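You operate a simulated robot arm through the tools that you are given. There is no shell and no other tool.

The job below is to be done with a simulated robot arm. You get a single attempt, and the scene is never put back.

TASK
Sort the cutlery on the worktop into the middle drawer's marked bays.
Fine: shut the drawer after. Where these are worked on the way, their far stop is far enough and under half their travel is too little: middle drawer.

The check looks at the end state, three seconds after you hand in, the way a careful person would. Anything else that was tipped, shoved, dropped, spilled or broken makes it a failure.

THE ROBOT
A 7-joint arm with a fingered hand, fixed in place. Base frame: the origin is at the foot of the arm, x ahead of it, y to its left, z up. Lengths are in cm, angles in rad, forces in N, time in s.
Its first joint turns from -1.204 to 3.002 rad. Payload 5 kg.
The TCP is the grasp point between the finger pads, 3.2 cm short of the fingertips. In the tool frame z runs along the fingers and y along their closing line. Largest opening 16 cm; the body of the gripper starts 8.9 cm behind the TCP. The gripper is a hand of 3 fingers: y runs from the thumb to the fingers, the wrist lies at [0, 0, -25.2] in the tool frame, and closing takes about 1.5 s.
Orientation is that of the tool frame in the base frame, as [roll, pitch, yaw] about the fixed x, y, z axes, in that order (R = Rz(yaw) Ry(pitch) Rx(roll)). With the fingers straight down and closing along the base's y, the tool's x points along the base's -x, its y along +y and its z along -z.

THE INTERFACE
- The arm moves only by the tool drive_tool. Its argument "motion" is a list of rows, each a list of 7 numbers: the shift along the base's x, y, z in units of 30 mm (1.0 is 30 mm), then the turn, a rotation vector about the base's x, y, z in units of 5 degrees (1.0 is 5 degrees), then the finger opening in cm, from 0 to 16. In form: [[dx, dy, dz, ax, ay, az, gripper], ...]. A call has 1 to 20 rows; each row shifts and turns the commanded pose from where the row before left it. A call with a number of a shift or a turn outside -1 to 1 is refused whole. Rows are played at 5 a second. More than 5 cm and 0.15 rad between two rows, or a gripper value outside its range, and nothing of the call is played. Where a pose cannot be reached the arm comes as near as it can. A force on the tool above 40 N (or 10 N above the force at the start of the call, whichever is more), or a blocked arm, ends the call early, and 0.2 s more pass. Each finger travels about 10.8 cm/s and halts on what it meets, pressing with about 29 N; the grip force reading is that of the motor and also rises with nothing between the fingers. The clock runs only during rows and for 0.2 s after the last one: add rows that do not move to give the fingers time. The reply holds the time, the measured pose of the TCP, the force on the tool along the base axes, the opening and the grip force, in the units named above and with some noise, with the torque about the TCP (base axes, N m) and any sound that the robot's microphone picked up.
- Cameras (640 x 400 px; columns grow to the right, rows downward): "scene" is fixed at [5.05, 50.32, 142.7]; the picture's right is [-0.81, -0.58, 0.00], its down [-0.24, 0.33, -0.91] and it looks along [0.53, -0.74, -0.41] (base axes); focal length 328 px, centre (320, 200). "wrist" rides on the gripper at [6.5, -0.4, -11.6] in the tool frame; the picture's right is [0.06, 1.00, 0.00], its down [-0.87, 0.05, -0.49] and it looks along [-0.49, 0.03, 0.87] (tool axes); focal length 261 px, centre (320, 200). There is no depth. A picture from a camera that has moved, and an enlarged one, comes with that camera's place and axes in the base frame and with its lens.
- camera(camera): a new picture of that camera. It takes no simulated time.
- raise_lower(by): slides the trunk up (or, below 0, down) by that many cm; the arm rides with it, the base frame stays. It gives what a move gives, with no picture.
- grasp_type(shape): the hand has 3 fingers and takes this shape, open, in about a second: jaw (thumb against the fingers, like two jaws); tri (thumb and two fingers); tip (a fingertip pinch); poke (one finger out to press); point (the index stretched); flat (the hand flat); cup (the hand cupped); fist (a fist). The gripper value then closes the fingers along that shape, each until it touches; the sizes above hold for jaw. It gives what a move gives, with no picture.
- zoom(camera, box): a new picture of the part [left, top, right, bottom] of that camera's present view, enlarged. It takes no simulated time.
- finish_job(): hands the job in; it is judged then, once.

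Places have to be worked out from the pictures, the camera data and where the tool is seen. Open the gripper and draw the arm clear of the work before you hand the job in, unless the task says otherwise.

The tools are called after "Request:" as a command line: name --pt "numbers of a row" for each row, then --argument value for the rest, lists and objects as JSON in quotes. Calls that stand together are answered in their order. drive_tool: Moves the arm, as the interface text tells. Its arguments: {"type":"object","properties":{"motion":{"type":"array","items":{"type":"array","items":{"type":"number"}}}},"required":["motion"]} The other tools are called the same way: raise_lower (by) slides the trunk up or down; grasp_type (shape) gives the hand a shape; camera (camera) takes a picture; zoom (camera, box) takes an enlarged picture of a part of a camera's view; finish_job () hands the job in.

At the start:

```text
time: 0.0
tcp_pos: [63.15, -48.04, 111.91]
orientation: [3.141, 0.001, -3.141]
force: [0.3, -0.7, 1.1]
moment: [0.03, 0.01, -0.03]
gripper_width: 15.98
grasp_force: 0.1
shape: jaw
trunk travel left (down, up): [-65.0, 29.0]
```

scene: 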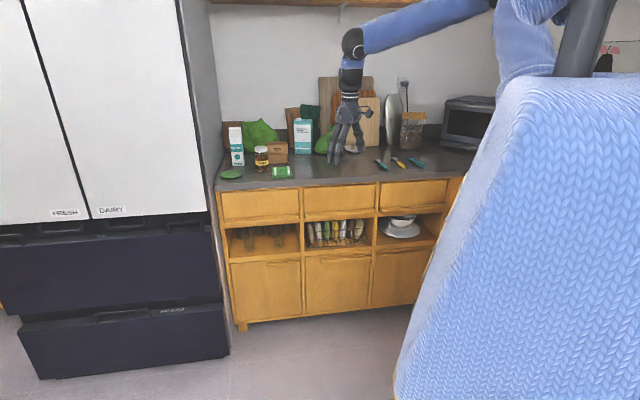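
wrist: 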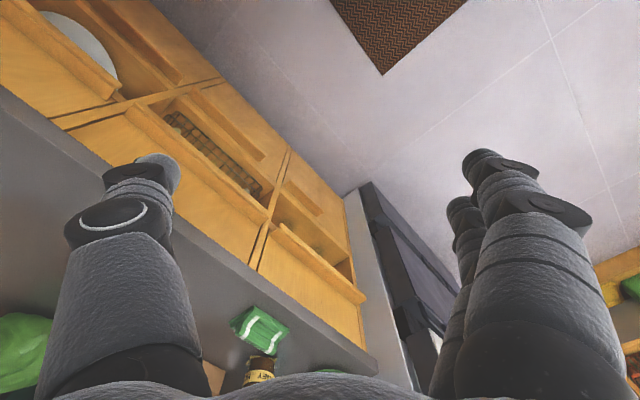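

I start by looking closely at the worktop and the drawers, to locate the cutlery and the middle drawer.

Request:
zoom --camera "scene" --box '[340, 130, 460, 205]'

Request:
zoom --camera "scene" --box '[210, 100, 480, 270]'

```text
5.33 times, centred on (400, 168) of scene
camera zoom: at [5.05, 50.32, 142.7], right [-0.81, -0.58, 0.0], down [-0.24, 0.33, -0.91], along [0.53, -0.74, -0.41], focal length 1749 px, centre (-107, 373)
```

zoom: 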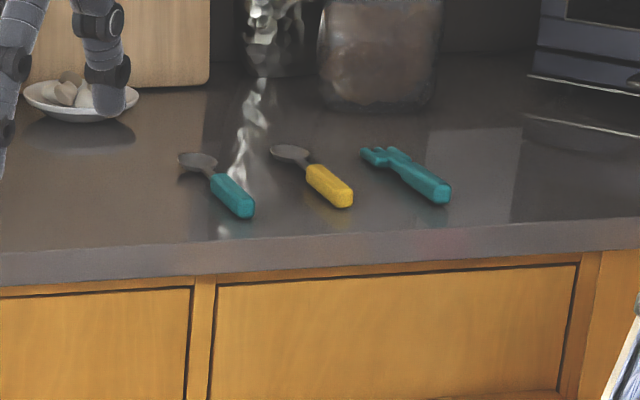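

```text
2.35 times, centred on (345, 185) of scene
camera zoom: at [5.05, 50.32, 142.7], right [-0.81, -0.58, 0.0], down [-0.24, 0.33, -0.91], along [0.53, -0.74, -0.41], focal length 772 px, centre (261, 235)
```

zoom: 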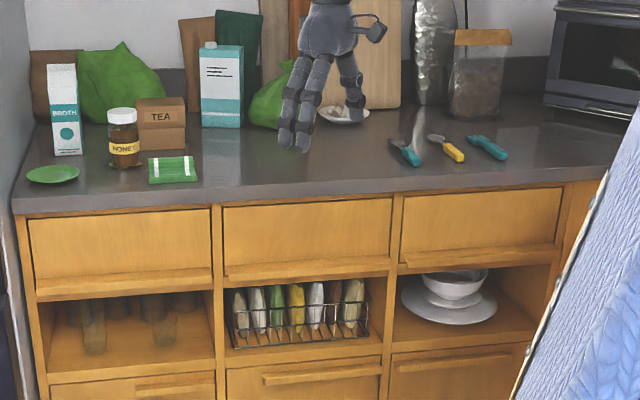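

The first triangulation puts the worktop near z≈90, quite far from the base. I'll zoom both views to triangulate the green sponge, honey jar and counter edge better.

Request:
zoom --camera "wrist" --box '[180, 280, 420, 400]'

Request:
zoom --camera "scene" --box '[210, 110, 350, 200]'

Request:
zoom --camera "wrist" --box '[0, 0, 370, 300]'

```text
2.67 times, centred on (300, 340) of wrist
camera zoom: at [56.65, -48.31, 123.54], right [-0.06, 1.0, 0.0], down [0.87, 0.05, 0.49], along [0.49, 0.03, -0.87], focal length 695 px, centre (373, -173)
```

zoom: 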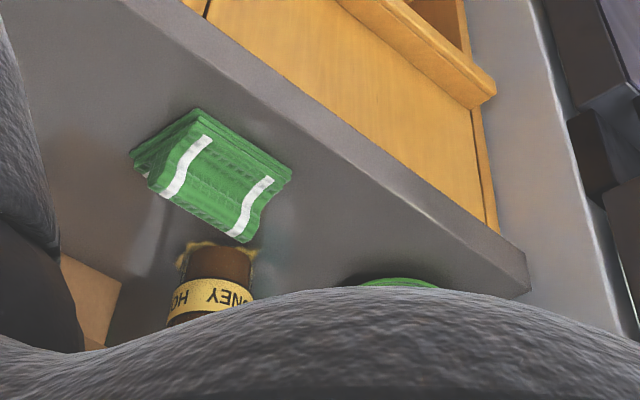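

```text
4.44 times, centred on (280, 155) of scene
camera zoom: at [5.05, 50.32, 142.7], right [-0.81, -0.58, 0.0], down [-0.24, 0.33, -0.91], along [0.53, -0.74, -0.41], focal length 1458 px, centre (498, 400)
```

zoom: 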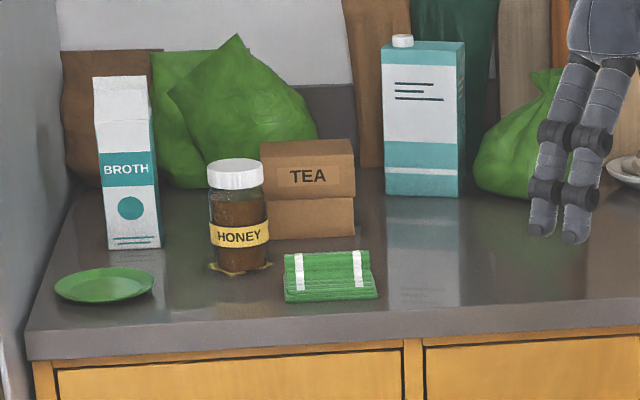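

```text
1.33 times, centred on (185, 150) of wrist
camera zoom: at [56.65, -48.31, 123.54], right [-0.06, 1.0, 0.0], down [0.87, 0.05, 0.49], along [0.49, 0.03, -0.87], focal length 348 px, centre (500, 267)
```

zoom: 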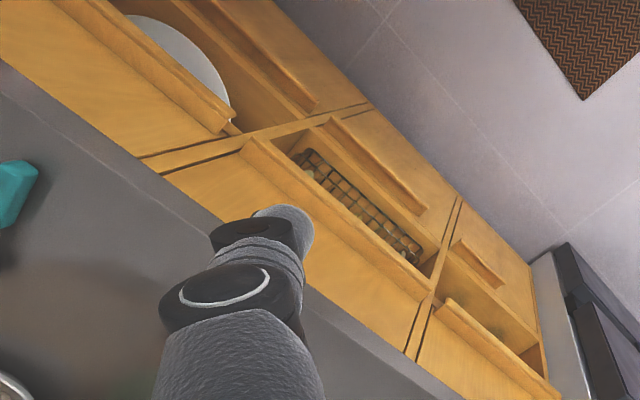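

The towel triangulates at z≈91, so the worktop is about z≈89–90, with its front edge running diagonally about 98 cm from the base axis. I'll look at the arm and robot body, plus the rest of the view, to understand the reach.

Request:
zoom --camera "scene" --box '[320, 0, 640, 200]'

Request:
zoom --camera "scene" --box '[220, 170, 480, 330]'

```text
2.00 times, centred on (480, 100) of scene
camera zoom: at [5.05, 50.32, 142.7], right [-0.81, -0.58, 0.0], down [-0.24, 0.33, -0.91], along [0.53, -0.74, -0.41], focal length 656 px, centre (0, 400)
```

zoom: 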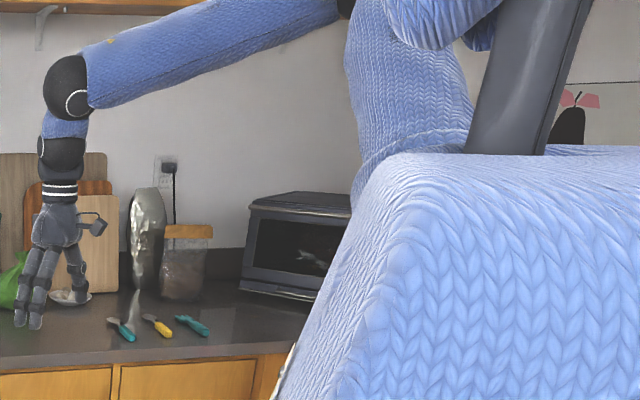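

```text
2.46 times, centred on (350, 250) of scene
camera zoom: at [5.05, 50.32, 142.7], right [-0.81, -0.58, 0.0], down [-0.24, 0.33, -0.91], along [0.53, -0.74, -0.41], focal length 807 px, centre (246, 77)
```

zoom: 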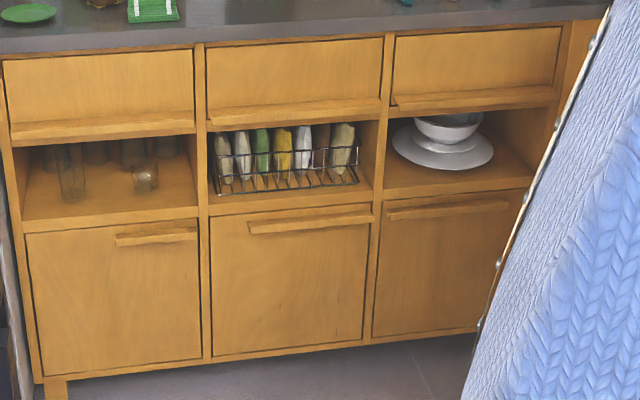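

The cutlery triangulates from both cameras to about (70, -96, 90). I'll zoom in strongly on the middle drawer and its ledge handle to get the counter's direction and handle height.

Request:
zoom --camera "scene" --box '[290, 170, 386, 230]'

Request:
zoom --camera "scene" --box '[210, 170, 306, 230]'

Request:
zoom --camera "scene" --box '[370, 165, 466, 225]'

Request:
zoom --camera "wrist" --box '[90, 60, 330, 210]'

```text
6.67 times, centred on (338, 200) of scene
camera zoom: at [5.05, 50.32, 142.7], right [-0.81, -0.58, 0.0], down [-0.24, 0.33, -0.91], along [0.53, -0.74, -0.41], focal length 2186 px, centre (200, 200)
```

zoom: 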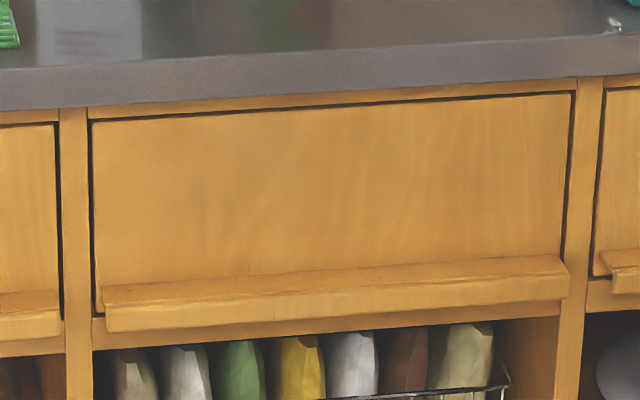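

```text
6.67 times, centred on (258, 200) of scene
camera zoom: at [5.05, 50.32, 142.7], right [-0.81, -0.58, 0.0], down [-0.24, 0.33, -0.91], along [0.53, -0.74, -0.41], focal length 2186 px, centre (733, 200)
```

zoom: 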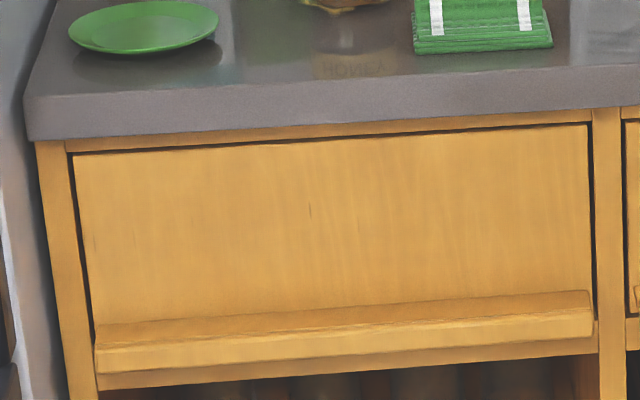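

```text
6.67 times, centred on (418, 195) of scene
camera zoom: at [5.05, 50.32, 142.7], right [-0.81, -0.58, 0.0], down [-0.24, 0.33, -0.91], along [0.53, -0.74, -0.41], focal length 2186 px, centre (-333, 233)
```

zoom: 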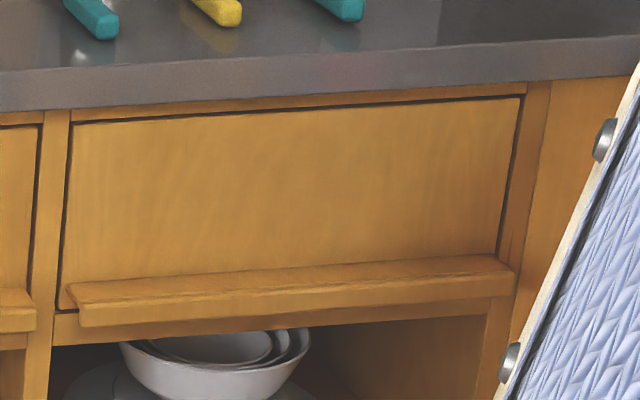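

```text
2.67 times, centred on (210, 135) of wrist
camera zoom: at [56.65, -48.31, 123.54], right [-0.06, 1.0, 0.0], down [0.87, 0.05, 0.49], along [0.49, 0.03, -0.87], focal length 695 px, centre (613, 373)
```

zoom: 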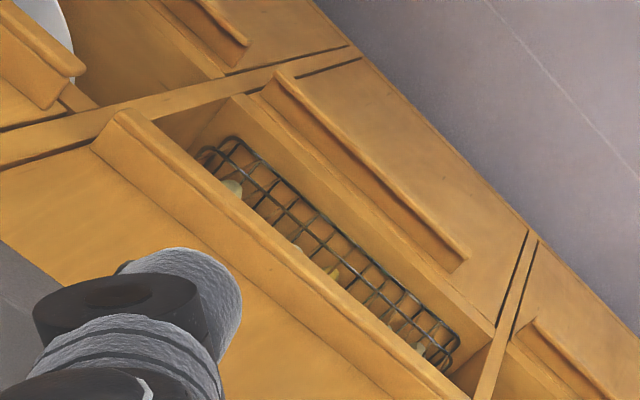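

The 3D picture: the worktop top is at z≈90, and its front edge is a 45° line (perpendicular distance ≈107 along w=(0.707,-0.707)). The middle drawer's ledge handle is centred near (79.7,-71.6), z≈70. I first yaw the tool +45° in place, so that pitching it later gives a horizontal tool with the thumb above and the fingers below the ledge.

Request:
drive_tool --pt "0 0 0 0 0 1 16" --pt "0 0 0 0 0 1 16" --pt "0 0 0 0 0 1 16" --pt "0 0 0 0 0 1 16" --pt "0 0 0 0 0 1 16" --pt "0 0 0 0 0 1 16" --pt "0 0 0 0 0 1 16" --pt "0 0 0 0 0 1 16" --pt "0 0 0 0 0 1 16"

```text
time: 2.0
tcp_pos: [63.13, -47.89, 111.9]
orientation: [-3.141, 0.001, -2.353]
force: [-0.3, 0.1, 0.0]
moment: [0.0, -0.02, 0.04]
gripper_width: 15.98
grasp_force: 0.1
shape: jaw
trunk travel left (down, up): [-65.0, 29.0]
```

The yaw worked and the readings are clean. Now I lower the trunk 25 cm (the hand is in front of the counter in free air at perp ≈78.5), then check with the scene camera.

Request:
raise_lower --by -25

Request:
camera --camera "scene"

Request:
camera --camera "wrist"

```text
time: 4.6
tcp_pos: [63.22, -47.88, 86.94]
orientation: [3.142, 0.002, -2.357]
force: [-0.4, -0.1, -0.3]
moment: [0.0, 0.0, -0.04]
gripper_width: 15.98
grasp_force: 0.2
shape: jaw
trunk travel left (down, up): [-40.0, 54.0]
```

```text
taken
```

scene: 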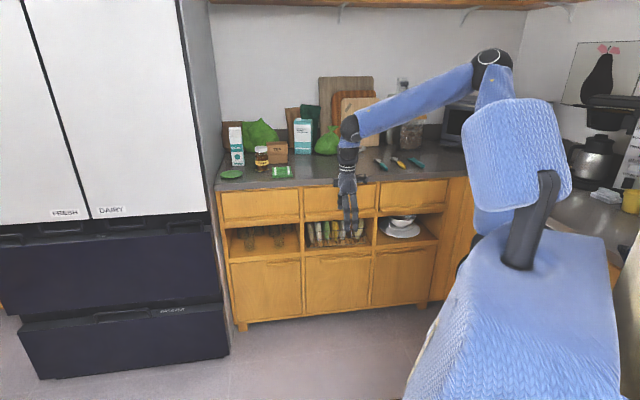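

```text
taken
camera wrist: at [58.85, -52.77, 98.53], right [-0.75, 0.66, 0.0], down [0.58, 0.65, 0.49], along [0.33, 0.37, -0.87], focal length 261 px, centre (320, 200)
```

wrist: 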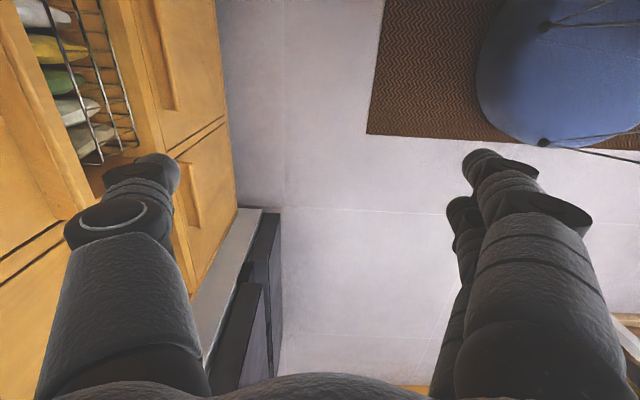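

The trunk is down, and the scene view now shows the arm with a raised elbow and clear space around it. I pitch the tool 90° about -e (fingers toward the counter) while lowering to about ledge height, staying well in front of the cabinet.

Request:
drive_tool --pt "0 0 -0.3 -0.707 -0.707 0 10" --pt "0 0 -0.3 -0.707 -0.707 0 10" --pt "0 0 -0.3 -0.707 -0.707 0 10" --pt "0 0 -0.3 -0.707 -0.707 0 10" --pt "0 0 -0.3 -0.707 -0.707 0 10" --pt "0 0 -0.3 -0.707 -0.707 0 10" --pt "0 0 -0.3 -0.707 -0.707 0 10" --pt "0 0 -0.3 -0.707 -0.707 0 10" --pt "0 0 -0.3 -0.707 -0.707 0 10"

Request:
camera --camera "scene"

Request:
camera --camera "wrist"

```text
time: 6.6
tcp_pos: [63.18, -48.05, 78.9]
orientation: [-2.357, -0.001, -2.357]
force: [0.9, -0.2, 0.3]
moment: [0.0, -0.01, -0.02]
gripper_width: 10.03
grasp_force: 0.0
shape: jaw
trunk travel left (down, up): [-40.0, 54.0]
```

```text
taken
```

scene: 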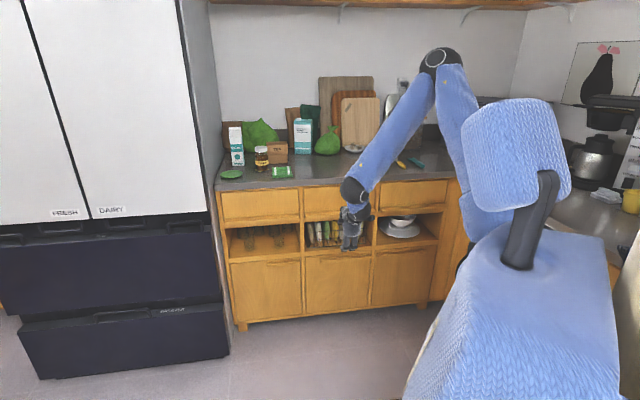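

```text
taken
camera wrist: at [53.01, -46.93, 87.34], right [-0.54, 0.46, -0.71], down [0.34, 0.89, 0.31], along [0.77, -0.07, -0.64], focal length 261 px, centre (320, 200)
```

wrist: 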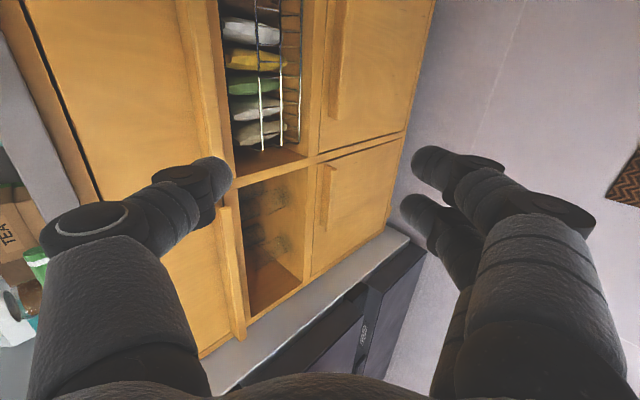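

Half the pitch is done with a clean pose. I continue the other 45° down to z≈70.5.

Request:
drive_tool --pt "0 0 -0.3 -0.707 -0.707 0 10" --pt "0 0 -0.3 -0.707 -0.707 0 10" --pt "0 0 -0.3 -0.707 -0.707 0 10" --pt "0 0 -0.3 -0.707 -0.707 0 10" --pt "0 0 -0.3 -0.707 -0.707 0 10" --pt "0 0 -0.3 -0.707 -0.707 0 10" --pt "0 0 -0.3 -0.707 -0.707 0 10" --pt "0 0 -0.3 -0.707 -0.707 0 10" --pt "0 0 -0.3 -0.707 -0.707 0 10"

Request:
camera --camera "scene"

Request:
camera --camera "wrist"

```text
time: 8.6
tcp_pos: [75.63, -69.22, 77.76]
orientation: [-1.641, 0.002, -2.346]
force: [-19.9, 22.2, 0.1]
moment: [1.35, 1.26, -0.01]
gripper_width: 10.01
grasp_force: 0.1
shape: jaw
out of reach, approached as far as the arm can: row 3, 4, 5, 6, 7, 8, 9
trunk travel left (down, up): [-40.0, 54.0]
stopped in row 9: the force on the tool passed its limit at 56 N (the readings are from after the stop); the commanded pose is now the measured one
```

```text
taken
```

scene: 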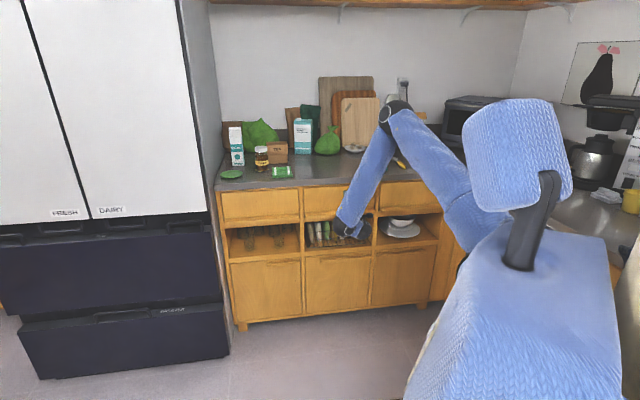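

```text
taken
camera wrist: at [62.84, -65.7, 79.04], right [-0.09, 0.01, -1.0], down [0.25, 0.97, -0.02], along [0.96, -0.26, -0.09], focal length 261 px, centre (320, 200)
```

wrist: 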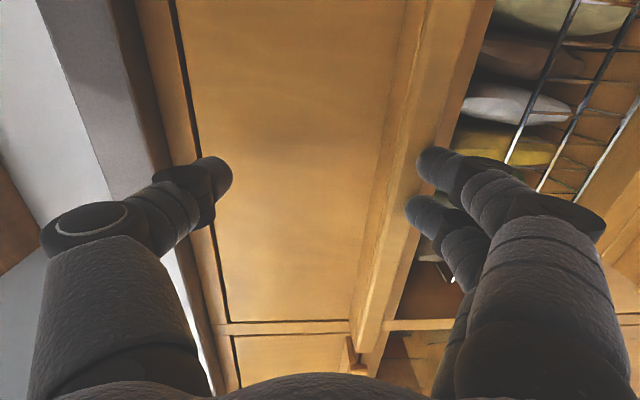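

The arm couldn't keep the wrist that close to the body with the tool horizontal, so it drifted forward and the fingertips pressed on the front (about 30 N). I'll look closely at the contact before backing off.

Request:
zoom --camera "wrist" --box '[200, 180, 520, 400]'

Request:
zoom --camera "scene" --box '[280, 160, 440, 260]'

```text
1.82 times, centred on (360, 290) of wrist
camera zoom: at [62.84, -65.7, 79.04], right [-0.09, 0.01, -1.0], down [0.25, 0.97, -0.02], along [0.96, -0.26, -0.09], focal length 474 px, centre (247, 36)
```

zoom: 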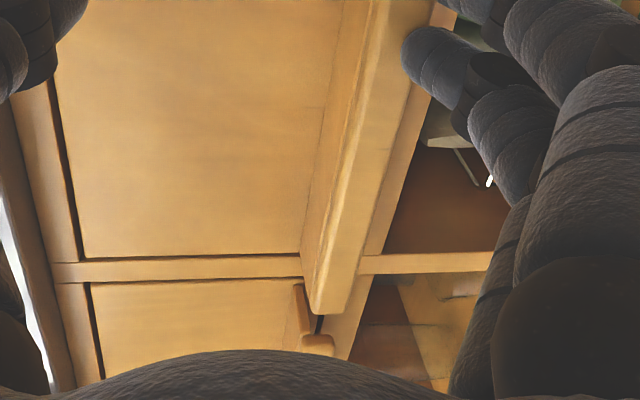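

```text
4.00 times, centred on (360, 210) of scene
camera zoom: at [5.05, 50.32, 142.7], right [-0.81, -0.58, 0.0], down [-0.24, 0.33, -0.91], along [0.53, -0.74, -0.41], focal length 1312 px, centre (160, 160)
```

zoom: 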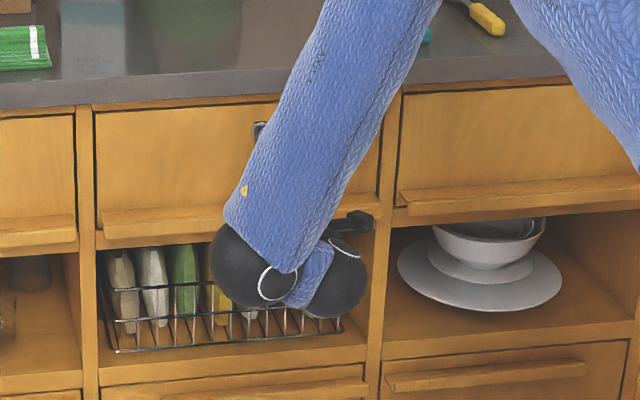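

The fingers' tips touch the ledge front at perp ≈105.6. I zoom on the ledge end profiles to see whether there is a groove behind the lip that I could hook.

Request:
zoom --camera "wrist" --box '[320, 300, 420, 380]'

Request:
zoom --camera "scene" --box '[375, 185, 465, 235]'

```text
5.00 times, centred on (370, 340) of wrist
camera zoom: at [62.84, -65.7, 79.04], right [-0.09, 0.01, -1.0], down [0.25, 0.97, -0.02], along [0.96, -0.26, -0.09], focal length 1303 px, centre (70, -500)
```

zoom: 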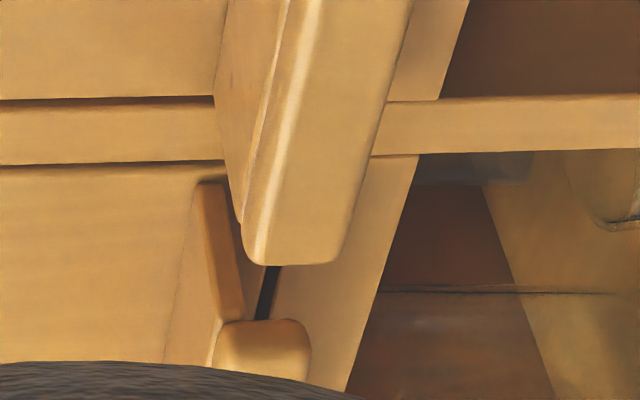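

```text
7.11 times, centred on (420, 210) of scene
camera zoom: at [5.05, 50.32, 142.7], right [-0.81, -0.58, 0.0], down [-0.24, 0.33, -0.91], along [0.53, -0.74, -0.41], focal length 2332 px, centre (-391, 129)
```

zoom: 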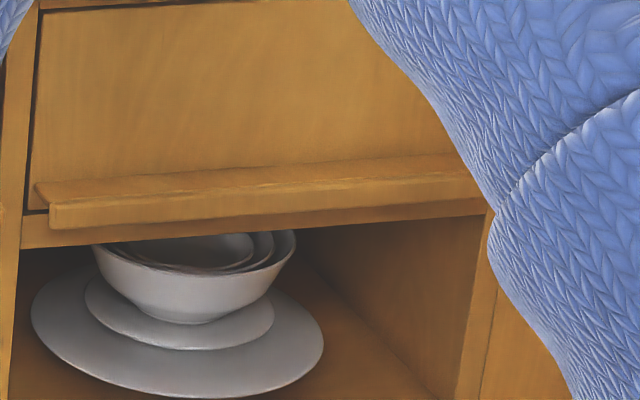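

The ledge is a finger-pull: a thin plate with a lip hanging at its front, so a squeeze with the thumb on top and fingers under the lip should pull it. The wrist seems to have limited bend, so I'll back off while pitching the fingers down ~25°. Later I'll drop the trunk so the forearm is flatter.

Request:
drive_tool --pt "-0.707 0.707 0 0 0 0 10" --pt "-0.707 0.707 0 0.707 0.707 0 10" --pt "-0.707 0.707 0 0.707 0.707 0 10" --pt "-0.707 0.707 0 0.707 0.707 0 10" --pt "-0.707 0.707 0 0.707 0.707 0 10" --pt "-0.5 0.5 0 0.707 0.707 0 10"

Request:
camera --camera "scene"

```text
time: 10.0
tcp_pos: [64.83, -58.83, 78.49]
orientation: [-2.077, 0.005, -2.347]
force: [0.2, 0.8, 0.4]
moment: [0.02, 0.02, 0.03]
gripper_width: 10.02
grasp_force: 0.0
shape: jaw
out of reach, approached as far as the arm can: row 1
trunk travel left (down, up): [-40.0, 54.0]
```

```text
taken
```

scene: 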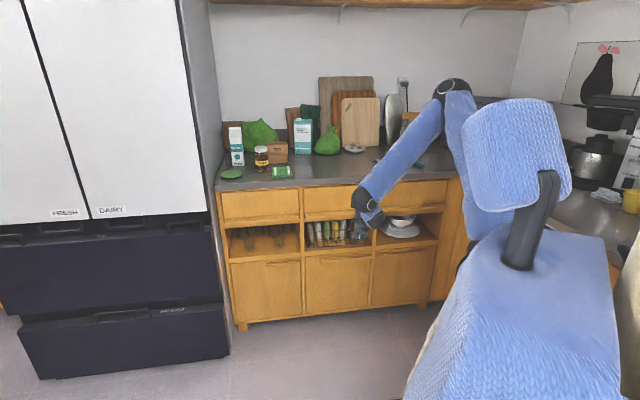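

I'm backed off to perp ≈87 with the tool ~29° below horizontal. Now I lower the trunk another 30 cm, then bring the tool back up relative to it.

Request:
raise_lower --by -30

Request:
camera --camera "scene"

```text
time: 13.0
tcp_pos: [64.98, -58.97, 48.55]
orientation: [-2.076, 0.004, -2.348]
force: [-0.4, -0.5, -0.2]
moment: [0.0, 0.01, 0.04]
gripper_width: 10.02
grasp_force: 0.2
shape: jaw
trunk travel left (down, up): [-10.0, 84.0]
```

```text
taken
```

scene: 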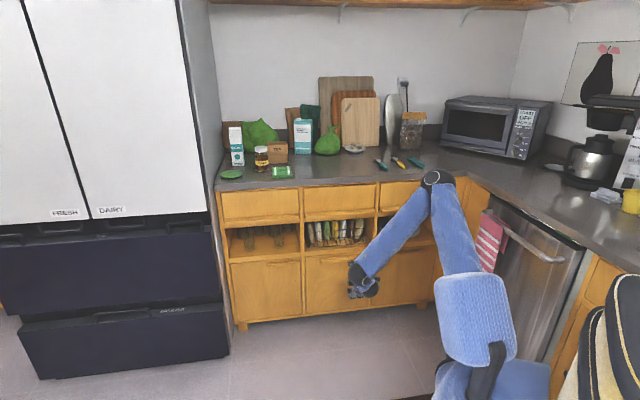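

The lowered arm is clear; the whole kitchen corner is visible. Now I raise the tool to about z≈70 while keeping perp ≈87, and pitch up 10°.

Request:
drive_tool --pt "0 0 1 0 0 0 10" --pt "0 0 1 0 0 0 10" --pt "0 0 1 0 0 0 10" --pt "0 0 1 0 0 0 10" --pt "0 0 1 0 0 0 10" --pt "0 0 1 -0.707 -0.707 0 10" --pt "0 0 1 -0.707 -0.707 0 10"

Request:
camera --camera "scene"

Request:
camera --camera "wrist"

```text
time: 14.6
tcp_pos: [64.87, -58.98, 69.49]
orientation: [-1.899, 0.001, -2.347]
force: [-0.5, -1.1, -0.5]
moment: [0.0, -0.01, 0.01]
gripper_width: 10.06
grasp_force: 0.0
shape: jaw
trunk travel left (down, up): [-10.0, 84.0]
```

```text
taken
```

scene: 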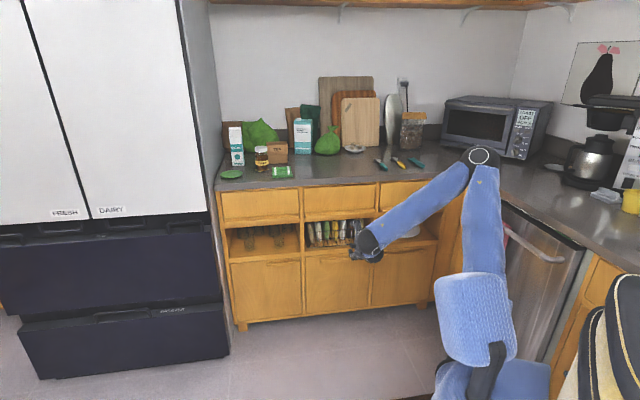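

```text
taken
camera wrist: at [52.58, -55.97, 73.67], right [-0.27, 0.18, -0.94], down [0.26, 0.96, 0.11], along [0.93, -0.22, -0.31], focal length 261 px, centre (320, 200)
```

wrist: 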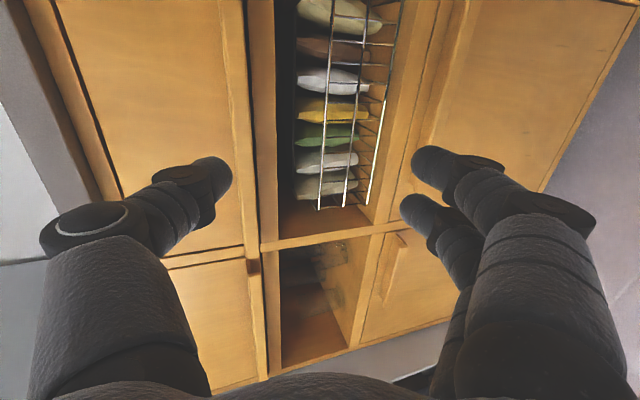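

Pose reached cleanly with 19° downward tilt. I zoom in on the ledge to refine its height before approaching.

Request:
zoom --camera "wrist" --box '[140, 150, 340, 290]'

Request:
zoom --camera "wrist" --box '[160, 0, 360, 140]'

Request:
zoom --camera "scene" --box '[300, 170, 396, 280]'

```text
2.86 times, centred on (240, 220) of wrist
camera zoom: at [52.58, -55.97, 73.67], right [-0.27, 0.18, -0.94], down [0.26, 0.96, 0.11], along [0.93, -0.22, -0.31], focal length 745 px, centre (549, 143)
```

zoom: 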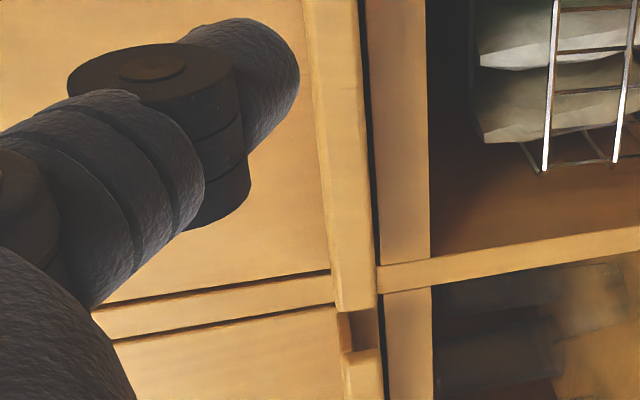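

```text
2.86 times, centred on (260, 70) of wrist
camera zoom: at [52.58, -55.97, 73.67], right [-0.27, 0.18, -0.94], down [0.26, 0.96, 0.11], along [0.93, -0.22, -0.31], focal length 745 px, centre (491, 571)
```

zoom: 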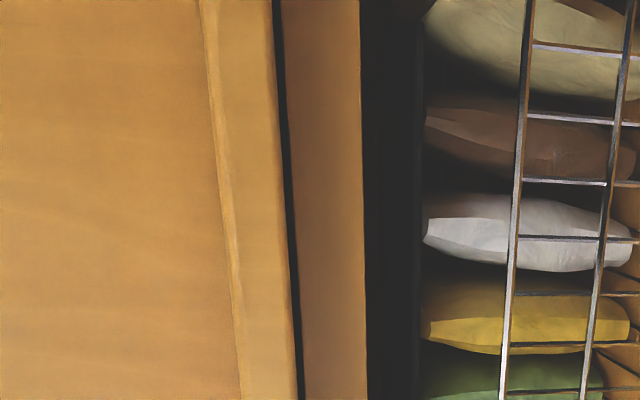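

```text
3.64 times, centred on (348, 225) of scene
camera zoom: at [5.05, 50.32, 142.7], right [-0.81, -0.58, 0.0], down [-0.24, 0.33, -0.91], along [0.53, -0.74, -0.41], focal length 1192 px, centre (218, 109)
```

zoom: 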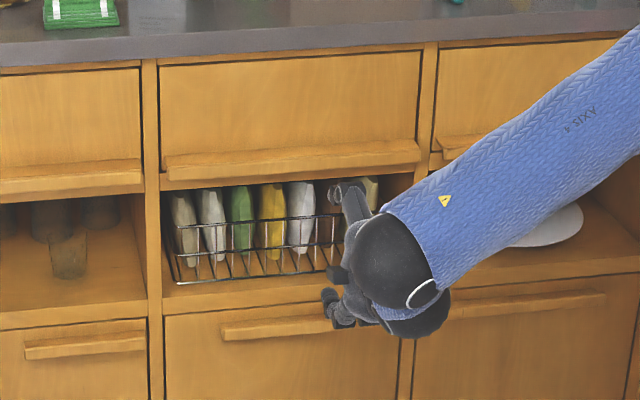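

Combining both cameras, the lip spans z≈70.6–72.5 with its front at perp≈105.6; the drawer centre is at lateral ≈6. I advance to perp ≈101 at z≈72.5 with a 6 cm opening, then check.

Request:
drive_tool --pt "0.605 -0.448 0.167 0 0 0 6.5" --pt "0.605 -0.448 0.167 0 0 0 6.5" --pt "0.605 -0.448 0.167 0 0 0 6.5" --pt "0.605 -0.448 0.167 0 0 0 6.5" --pt "0.605 -0.448 0.167 0 0 0 6.5" --pt "0.605 -0.448 0.167 0 0 0 6.5"

Request:
camera --camera "wrist"

Request:
zoom --camera "scene" --box '[290, 170, 410, 245]'

```text
time: 16.0
tcp_pos: [75.86, -67.06, 72.47]
orientation: [-1.903, 0.001, -2.348]
force: [-0.5, -0.4, 0.0]
moment: [0.0, -0.03, 0.01]
gripper_width: 6.54
grasp_force: 0.0
shape: jaw
trunk travel left (down, up): [-10.0, 84.0]
```

```text
taken
camera wrist: at [63.54, -64.05, 76.63], right [-0.27, 0.18, -0.94], down [0.26, 0.96, 0.11], along [0.92, -0.22, -0.31], focal length 261 px, centre (320, 200)
```

wrist: 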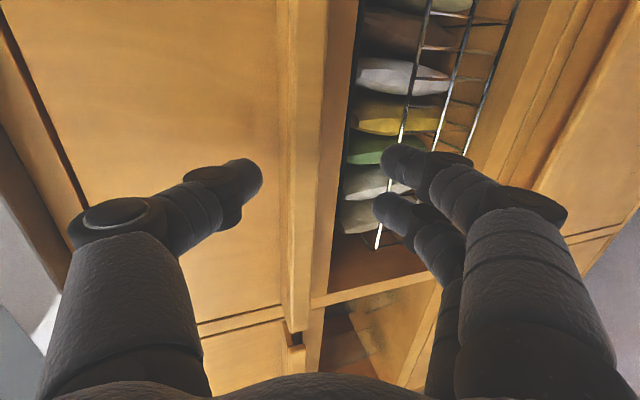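

```text
5.33 times, centred on (350, 208) of scene
camera zoom: at [5.05, 50.32, 142.7], right [-0.81, -0.58, 0.0], down [-0.24, 0.33, -0.91], along [0.53, -0.74, -0.41], focal length 1749 px, centre (160, 160)
```

zoom: 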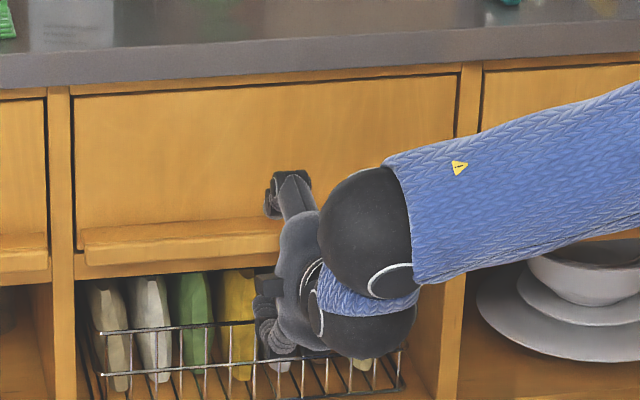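

The ledge strip lies between the thumb (above) and the fingers (below). I advance 3.5 cm more so the fingertips are past the lip.

Request:
drive_tool --pt "0.28 -0.28 0 0 0 0 6.5" --pt "0.28 -0.28 0 0 0 0 6.5" --pt "0.26 -0.26 0 0 0 0 6.5"

Request:
camera --camera "wrist"

Request:
zoom --camera "wrist" --box '[200, 100, 440, 250]'

```text
time: 16.8
tcp_pos: [78.17, -69.4, 72.62]
orientation: [-1.898, 0.003, -2.346]
force: [-15.7, 12.7, 6.4]
moment: [-0.6, -0.64, -0.19]
gripper_width: 6.42
grasp_force: 0.1
shape: jaw
trunk travel left (down, up): [-10.0, 84.0]
```

```text
taken
camera wrist: at [65.87, -66.38, 76.85], right [-0.27, 0.18, -0.95], down [0.26, 0.96, 0.11], along [0.93, -0.22, -0.31], focal length 261 px, centre (320, 200)
```

wrist: 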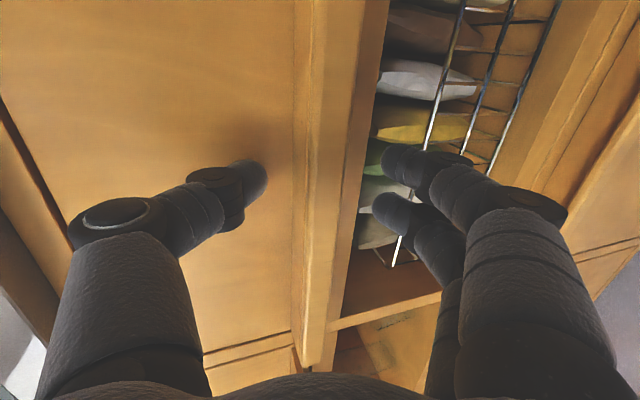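

```text
2.67 times, centred on (320, 175) of wrist
camera zoom: at [65.87, -66.38, 76.85], right [-0.27, 0.18, -0.95], down [0.26, 0.96, 0.11], along [0.93, -0.22, -0.31], focal length 695 px, centre (320, 267)
```

zoom: 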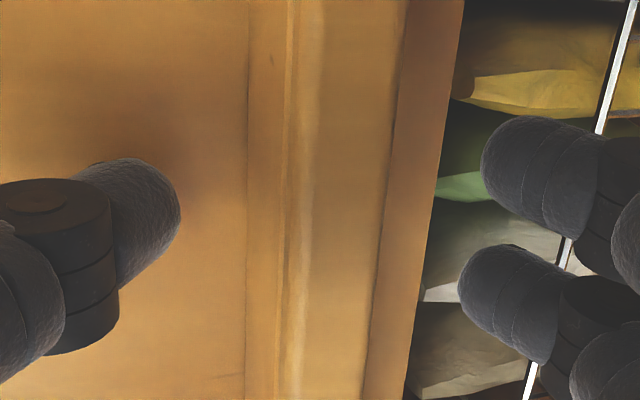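

The thumb touches the drawer face (about 20 N) and the ledge lies squarely between thumb and fingers. I back off 3 mm to relieve it and close the hand on the ledge.

Request:
drive_tool --pt "-0.07 0.07 0 0 0 0 6" --pt "0 0 0 0 0 0 4" --pt "0 0 0 0 0 0 2" --pt "0 0 0 0 0 0 1" --pt "0 0 0 0 0 0 0" --pt "0 0 0 0 0 0 0" --pt "0 0 0 0 0 0 0" --pt "0 0 0 0 0 0 0"

Request:
camera --camera "wrist"

```text
time: 18.6
tcp_pos: [78.03, -69.14, 72.55]
orientation: [-1.901, 0.004, -2.347]
force: [2.1, -2.0, 5.3]
moment: [-0.26, -0.25, 0.01]
gripper_width: 1.5
grasp_force: 29.3
shape: jaw
trunk travel left (down, up): [-10.0, 84.0]
```

```text
taken
camera wrist: at [65.72, -66.25, 76.7], right [-0.27, 0.18, -0.94], down [0.26, 0.96, 0.11], along [0.93, -0.22, -0.31], focal length 261 px, centre (320, 200)
```

wrist: 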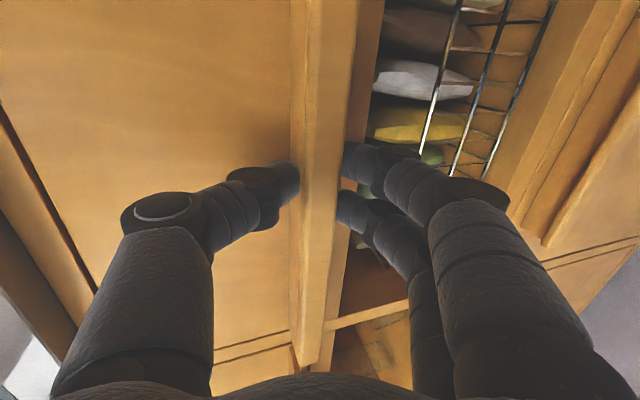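

The ledge is gripped (1.5 cm, 29 N). I pull straight out along -w a few centimetres and check whether the drawer follows.

Request:
drive_tool --pt "-0.2 0.2 0 0 0 0 0" --pt "-0.3 0.3 0 0 0 0 0" --pt "-0.3 0.3 0 0 0 0 0" --pt "-0.3 0.3 0 0 0 0 0" --pt "-0.3 0.3 0 0 0 0 0"

Request:
camera --camera "scene"

Request:
camera --camera "wrist"

```text
time: 19.8
tcp_pos: [73.74, -64.97, 72.56]
orientation: [-1.901, 0.003, -2.349]
force: [-0.7, 2.0, 7.6]
moment: [-0.28, -0.28, 0.01]
gripper_width: 1.49
grasp_force: 28.9
shape: jaw
trunk travel left (down, up): [-10.0, 84.0]
```

```text
taken
```

scene: 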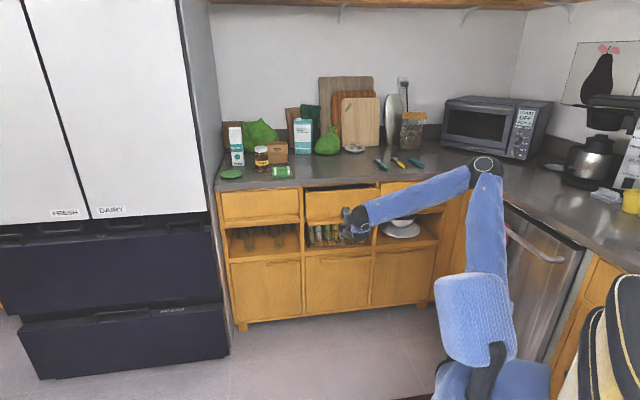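

```text
taken
camera wrist: at [61.49, -62.03, 76.69], right [-0.27, 0.18, -0.94], down [0.26, 0.96, 0.11], along [0.93, -0.22, -0.31], focal length 261 px, centre (320, 200)
```

wrist: 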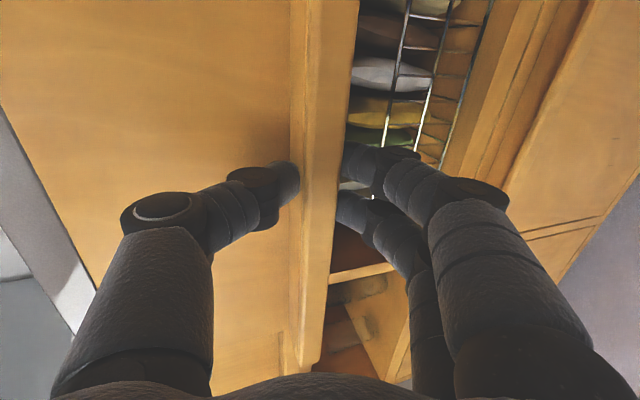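

The drawer follows freely, about 6 cm out so far. I keep pulling another 10 cm.

Request:
drive_tool --pt "-0.47 0.47 0 0 0 0 0" --pt "-0.47 0.47 0 0 0 0 0" --pt "-0.47 0.47 0 0 0 0 0" --pt "-0.47 0.47 0 0 0 0 0" --pt "-0.47 0.47 0 0 0 0 0"

Request:
camera --camera "scene"

```text
time: 21.0
tcp_pos: [66.79, -58.01, 72.66]
orientation: [-1.902, 0.003, -2.349]
force: [-1.5, 0.2, 5.3]
moment: [-0.25, -0.23, -0.01]
gripper_width: 1.5
grasp_force: 28.8
shape: jaw
trunk travel left (down, up): [-10.0, 84.0]
```

```text
taken
```

scene: 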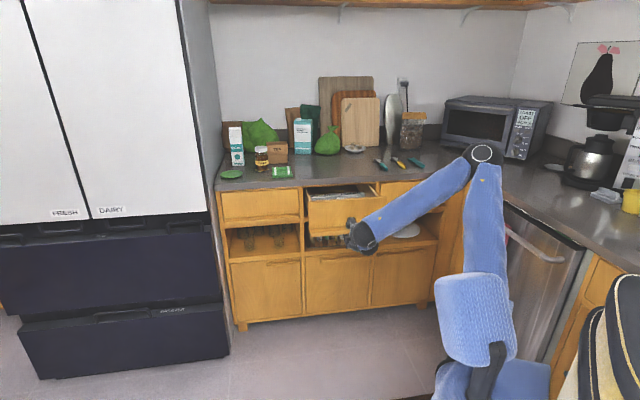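

The drawer is about 16 cm out and still moving with little force. I continue the pull toward its stop.

Request:
drive_tool --pt "-0.47 0.47 0 0 0 0 0" --pt "-0.47 0.47 0 0 0 0 0" --pt "-0.47 0.47 0 0 0 0 0" --pt "-0.47 0.47 0 0 0 0 0" --pt "-0.47 0.47 0 0 0 0 0"

Request:
camera --camera "scene"

```text
time: 22.2
tcp_pos: [61.67, -51.99, 72.85]
orientation: [-1.909, -0.003, -2.354]
force: [-26.1, -26.3, 0.3]
moment: [-0.39, 0.02, -0.67]
gripper_width: 1.48
grasp_force: 29.0
shape: jaw
out of reach, approached as far as the arm can: row 4, 5
trunk travel left (down, up): [-10.0, 84.0]
stopped in row 5: the force on the tool passed its limit at 43 N (the readings are from after the stop); the commanded pose is now the measured one
```

```text
taken
```

scene: 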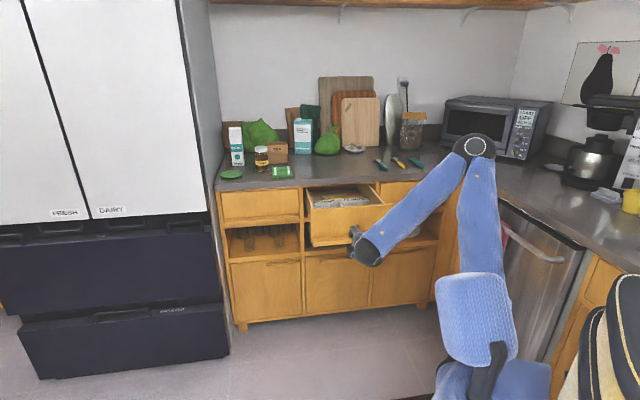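

The arm reached its near limit at perp ≈80 with the drawer about 24 cm out, and built up some sideways force. I release the ledge and back out while pitching the fingers further down, which relieves the wrist.

Request:
drive_tool --pt "0 0 0 0 0 0 4" --pt "0 0 0 0 0 0 7" --pt "0 0 0 0 0 0 7" --pt "-0.23 0.23 0 0.707 0.707 0 7" --pt "-0.3 0.3 0 0.707 0.707 0 7" --pt "-0.4 0.4 0 0.707 0.707 0 7" --pt "-0.4 0.4 0 0.707 0.707 0 7"

Request:
camera --camera "wrist"

Request:
zoom --camera "scene" --box '[280, 150, 440, 270]'

```text
time: 23.9
tcp_pos: [57.92, -47.83, 73.03]
orientation: [-2.255, 0.0, -2.349]
force: [-0.9, 0.1, 0.7]
moment: [-0.01, -0.01, -0.02]
gripper_width: 6.98
grasp_force: 0.1
shape: jaw
trunk travel left (down, up): [-10.0, 84.0]
```

```text
taken
camera wrist: at [47.13, -46.2, 80.62], right [-0.49, 0.4, -0.77], down [0.31, 0.91, 0.27], along [0.81, -0.11, -0.57], focal length 261 px, centre (320, 200)
```

wrist: 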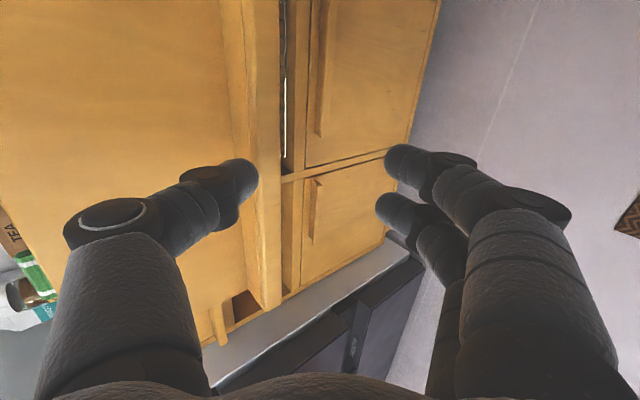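

```text
3.33 times, centred on (360, 210) of scene
camera zoom: at [5.05, 50.32, 142.7], right [-0.81, -0.58, 0.0], down [-0.24, 0.33, -0.91], along [0.53, -0.74, -0.41], focal length 1093 px, centre (187, 167)
```

zoom: 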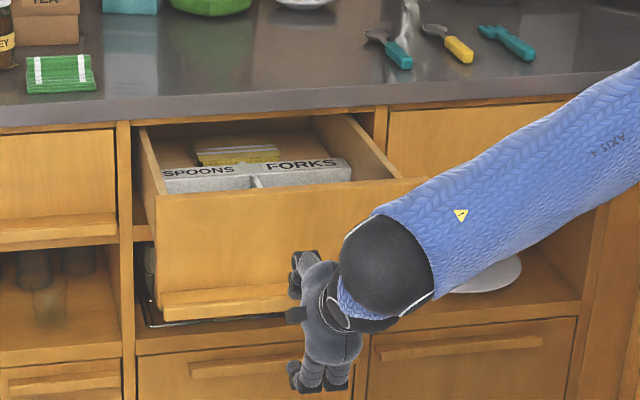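

The hand is free, and the drawer interior now shows a tray with "SPOONS" (left) and "FORKS" (right) bays plus a yellow-striped item behind. I raise the trunk 35 cm straight up so I can work from above with the tool pointing down.

Request:
raise_lower --by 35

Request:
camera --camera "scene"

Request:
camera --camera "wrist"

```text
time: 27.3
tcp_pos: [57.88, -47.86, 107.95]
orientation: [-2.254, 0.001, -2.351]
force: [0.6, 0.3, 0.4]
moment: [0.01, 0.0, 0.02]
gripper_width: 6.95
grasp_force: 0.0
shape: jaw
trunk travel left (down, up): [-45.0, 49.0]
```

```text
taken
```

scene: 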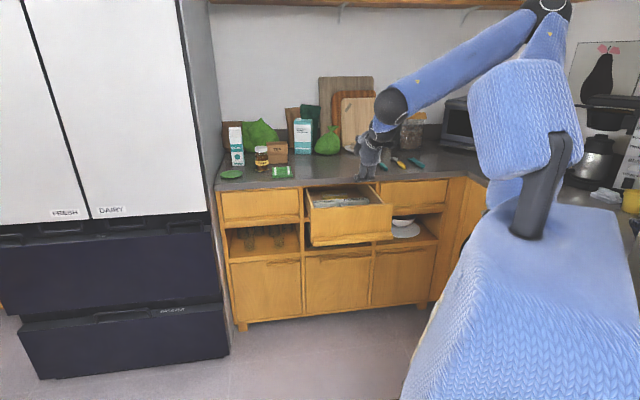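

```text
taken
camera wrist: at [47.12, -46.24, 115.61], right [-0.49, 0.4, -0.77], down [0.32, 0.91, 0.27], along [0.81, -0.11, -0.57], focal length 261 px, centre (320, 200)
```

wrist: 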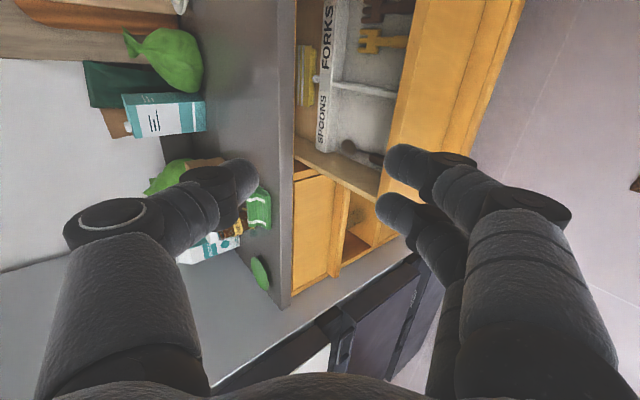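

Now the wrist view shows the drawer interior. I zoom in on it, and on the scene camera's view of the drawer.

Request:
zoom --camera "wrist" --box '[270, 0, 510, 170]'

Request:
zoom --camera "scene" --box '[295, 170, 405, 250]'

```text
2.35 times, centred on (390, 85) of wrist
camera zoom: at [47.12, -46.24, 115.61], right [-0.49, 0.4, -0.77], down [0.32, 0.91, 0.27], along [0.81, -0.11, -0.57], focal length 613 px, centre (155, 471)
```

zoom: 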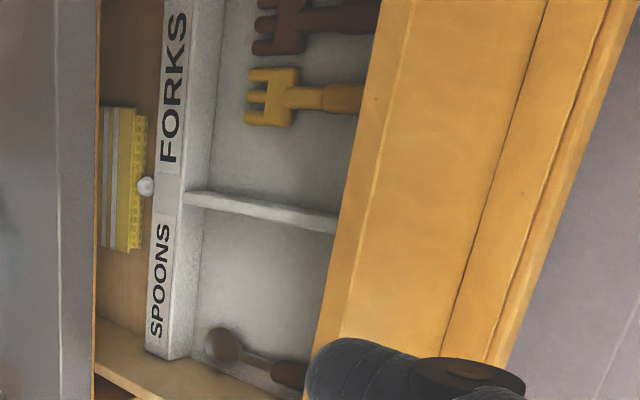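

```text
5.00 times, centred on (350, 210) of scene
camera zoom: at [5.05, 50.32, 142.7], right [-0.81, -0.58, 0.0], down [-0.24, 0.33, -0.91], along [0.53, -0.74, -0.41], focal length 1640 px, centre (170, 150)
```

zoom: 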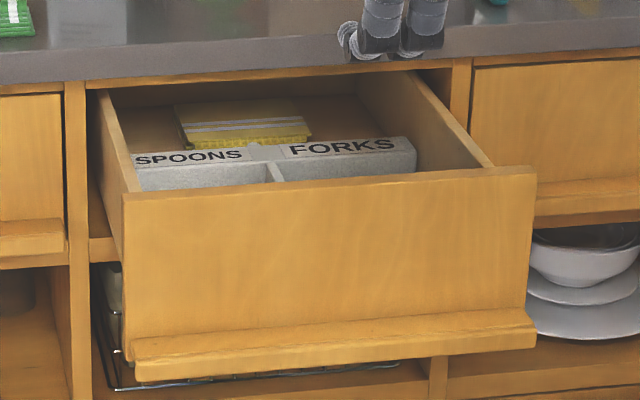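

The tray's bays are wide: SPOONS (with a brown spoon already) on the +e side and FORKS (two forks) on the -e side, heads toward the label wall. The drawer front top edge is at z≈85, perp≈85–87. I'll turn the tool straight down above that edge so I can pinch the panel's top and pull it fully open.

Request:
drive_tool --pt "0.24 -0.283 0 0.718 0.718 0 7" --pt "0.24 -0.283 0 0.718 0.718 0 7" --pt "0.24 -0.283 0 0.718 0.718 0 7" --pt "0.24 -0.283 0 0.718 0.718 0 7" --pt "0.24 -0.283 0 0.718 0.718 0 7" --pt "0.24 -0.283 0 0.718 0.718 0 7" --pt "0.24 -0.283 0 0.718 0.718 0 7" --pt "0.24 -0.283 0 0.718 0.718 0 7" --pt "0.24 -0.283 0 0.718 0.718 0 7" --pt "0.24 -0.283 0 0.718 0.718 0 7"

Request:
camera --camera "wrist"

Request:
camera --camera "scene"

```text
time: 29.5
tcp_pos: [65.09, -56.35, 107.89]
orientation: [3.141, 0.006, -2.353]
force: [0.4, -0.1, 0.0]
moment: [0.02, -0.03, 0.01]
gripper_width: 6.93
grasp_force: 0.0
shape: jaw
trunk travel left (down, up): [-45.0, 49.0]
```

```text
taken
camera wrist: at [60.8, -61.25, 119.43], right [-0.75, 0.66, 0.0], down [0.57, 0.65, 0.5], along [0.33, 0.37, -0.87], focal length 261 px, centre (320, 200)
```

wrist: 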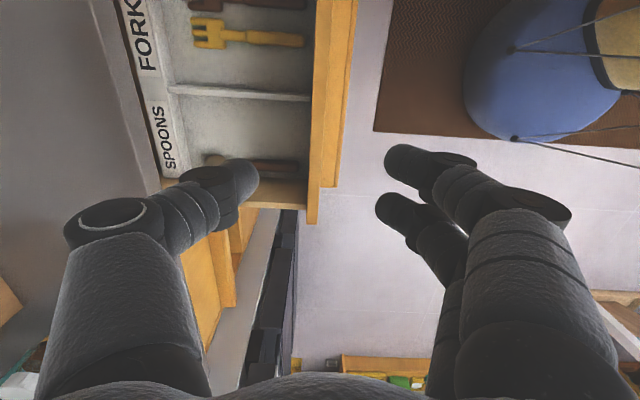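

```text
taken
```

scene: 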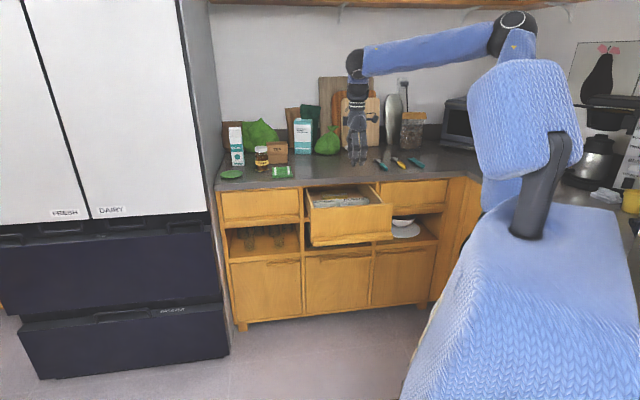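

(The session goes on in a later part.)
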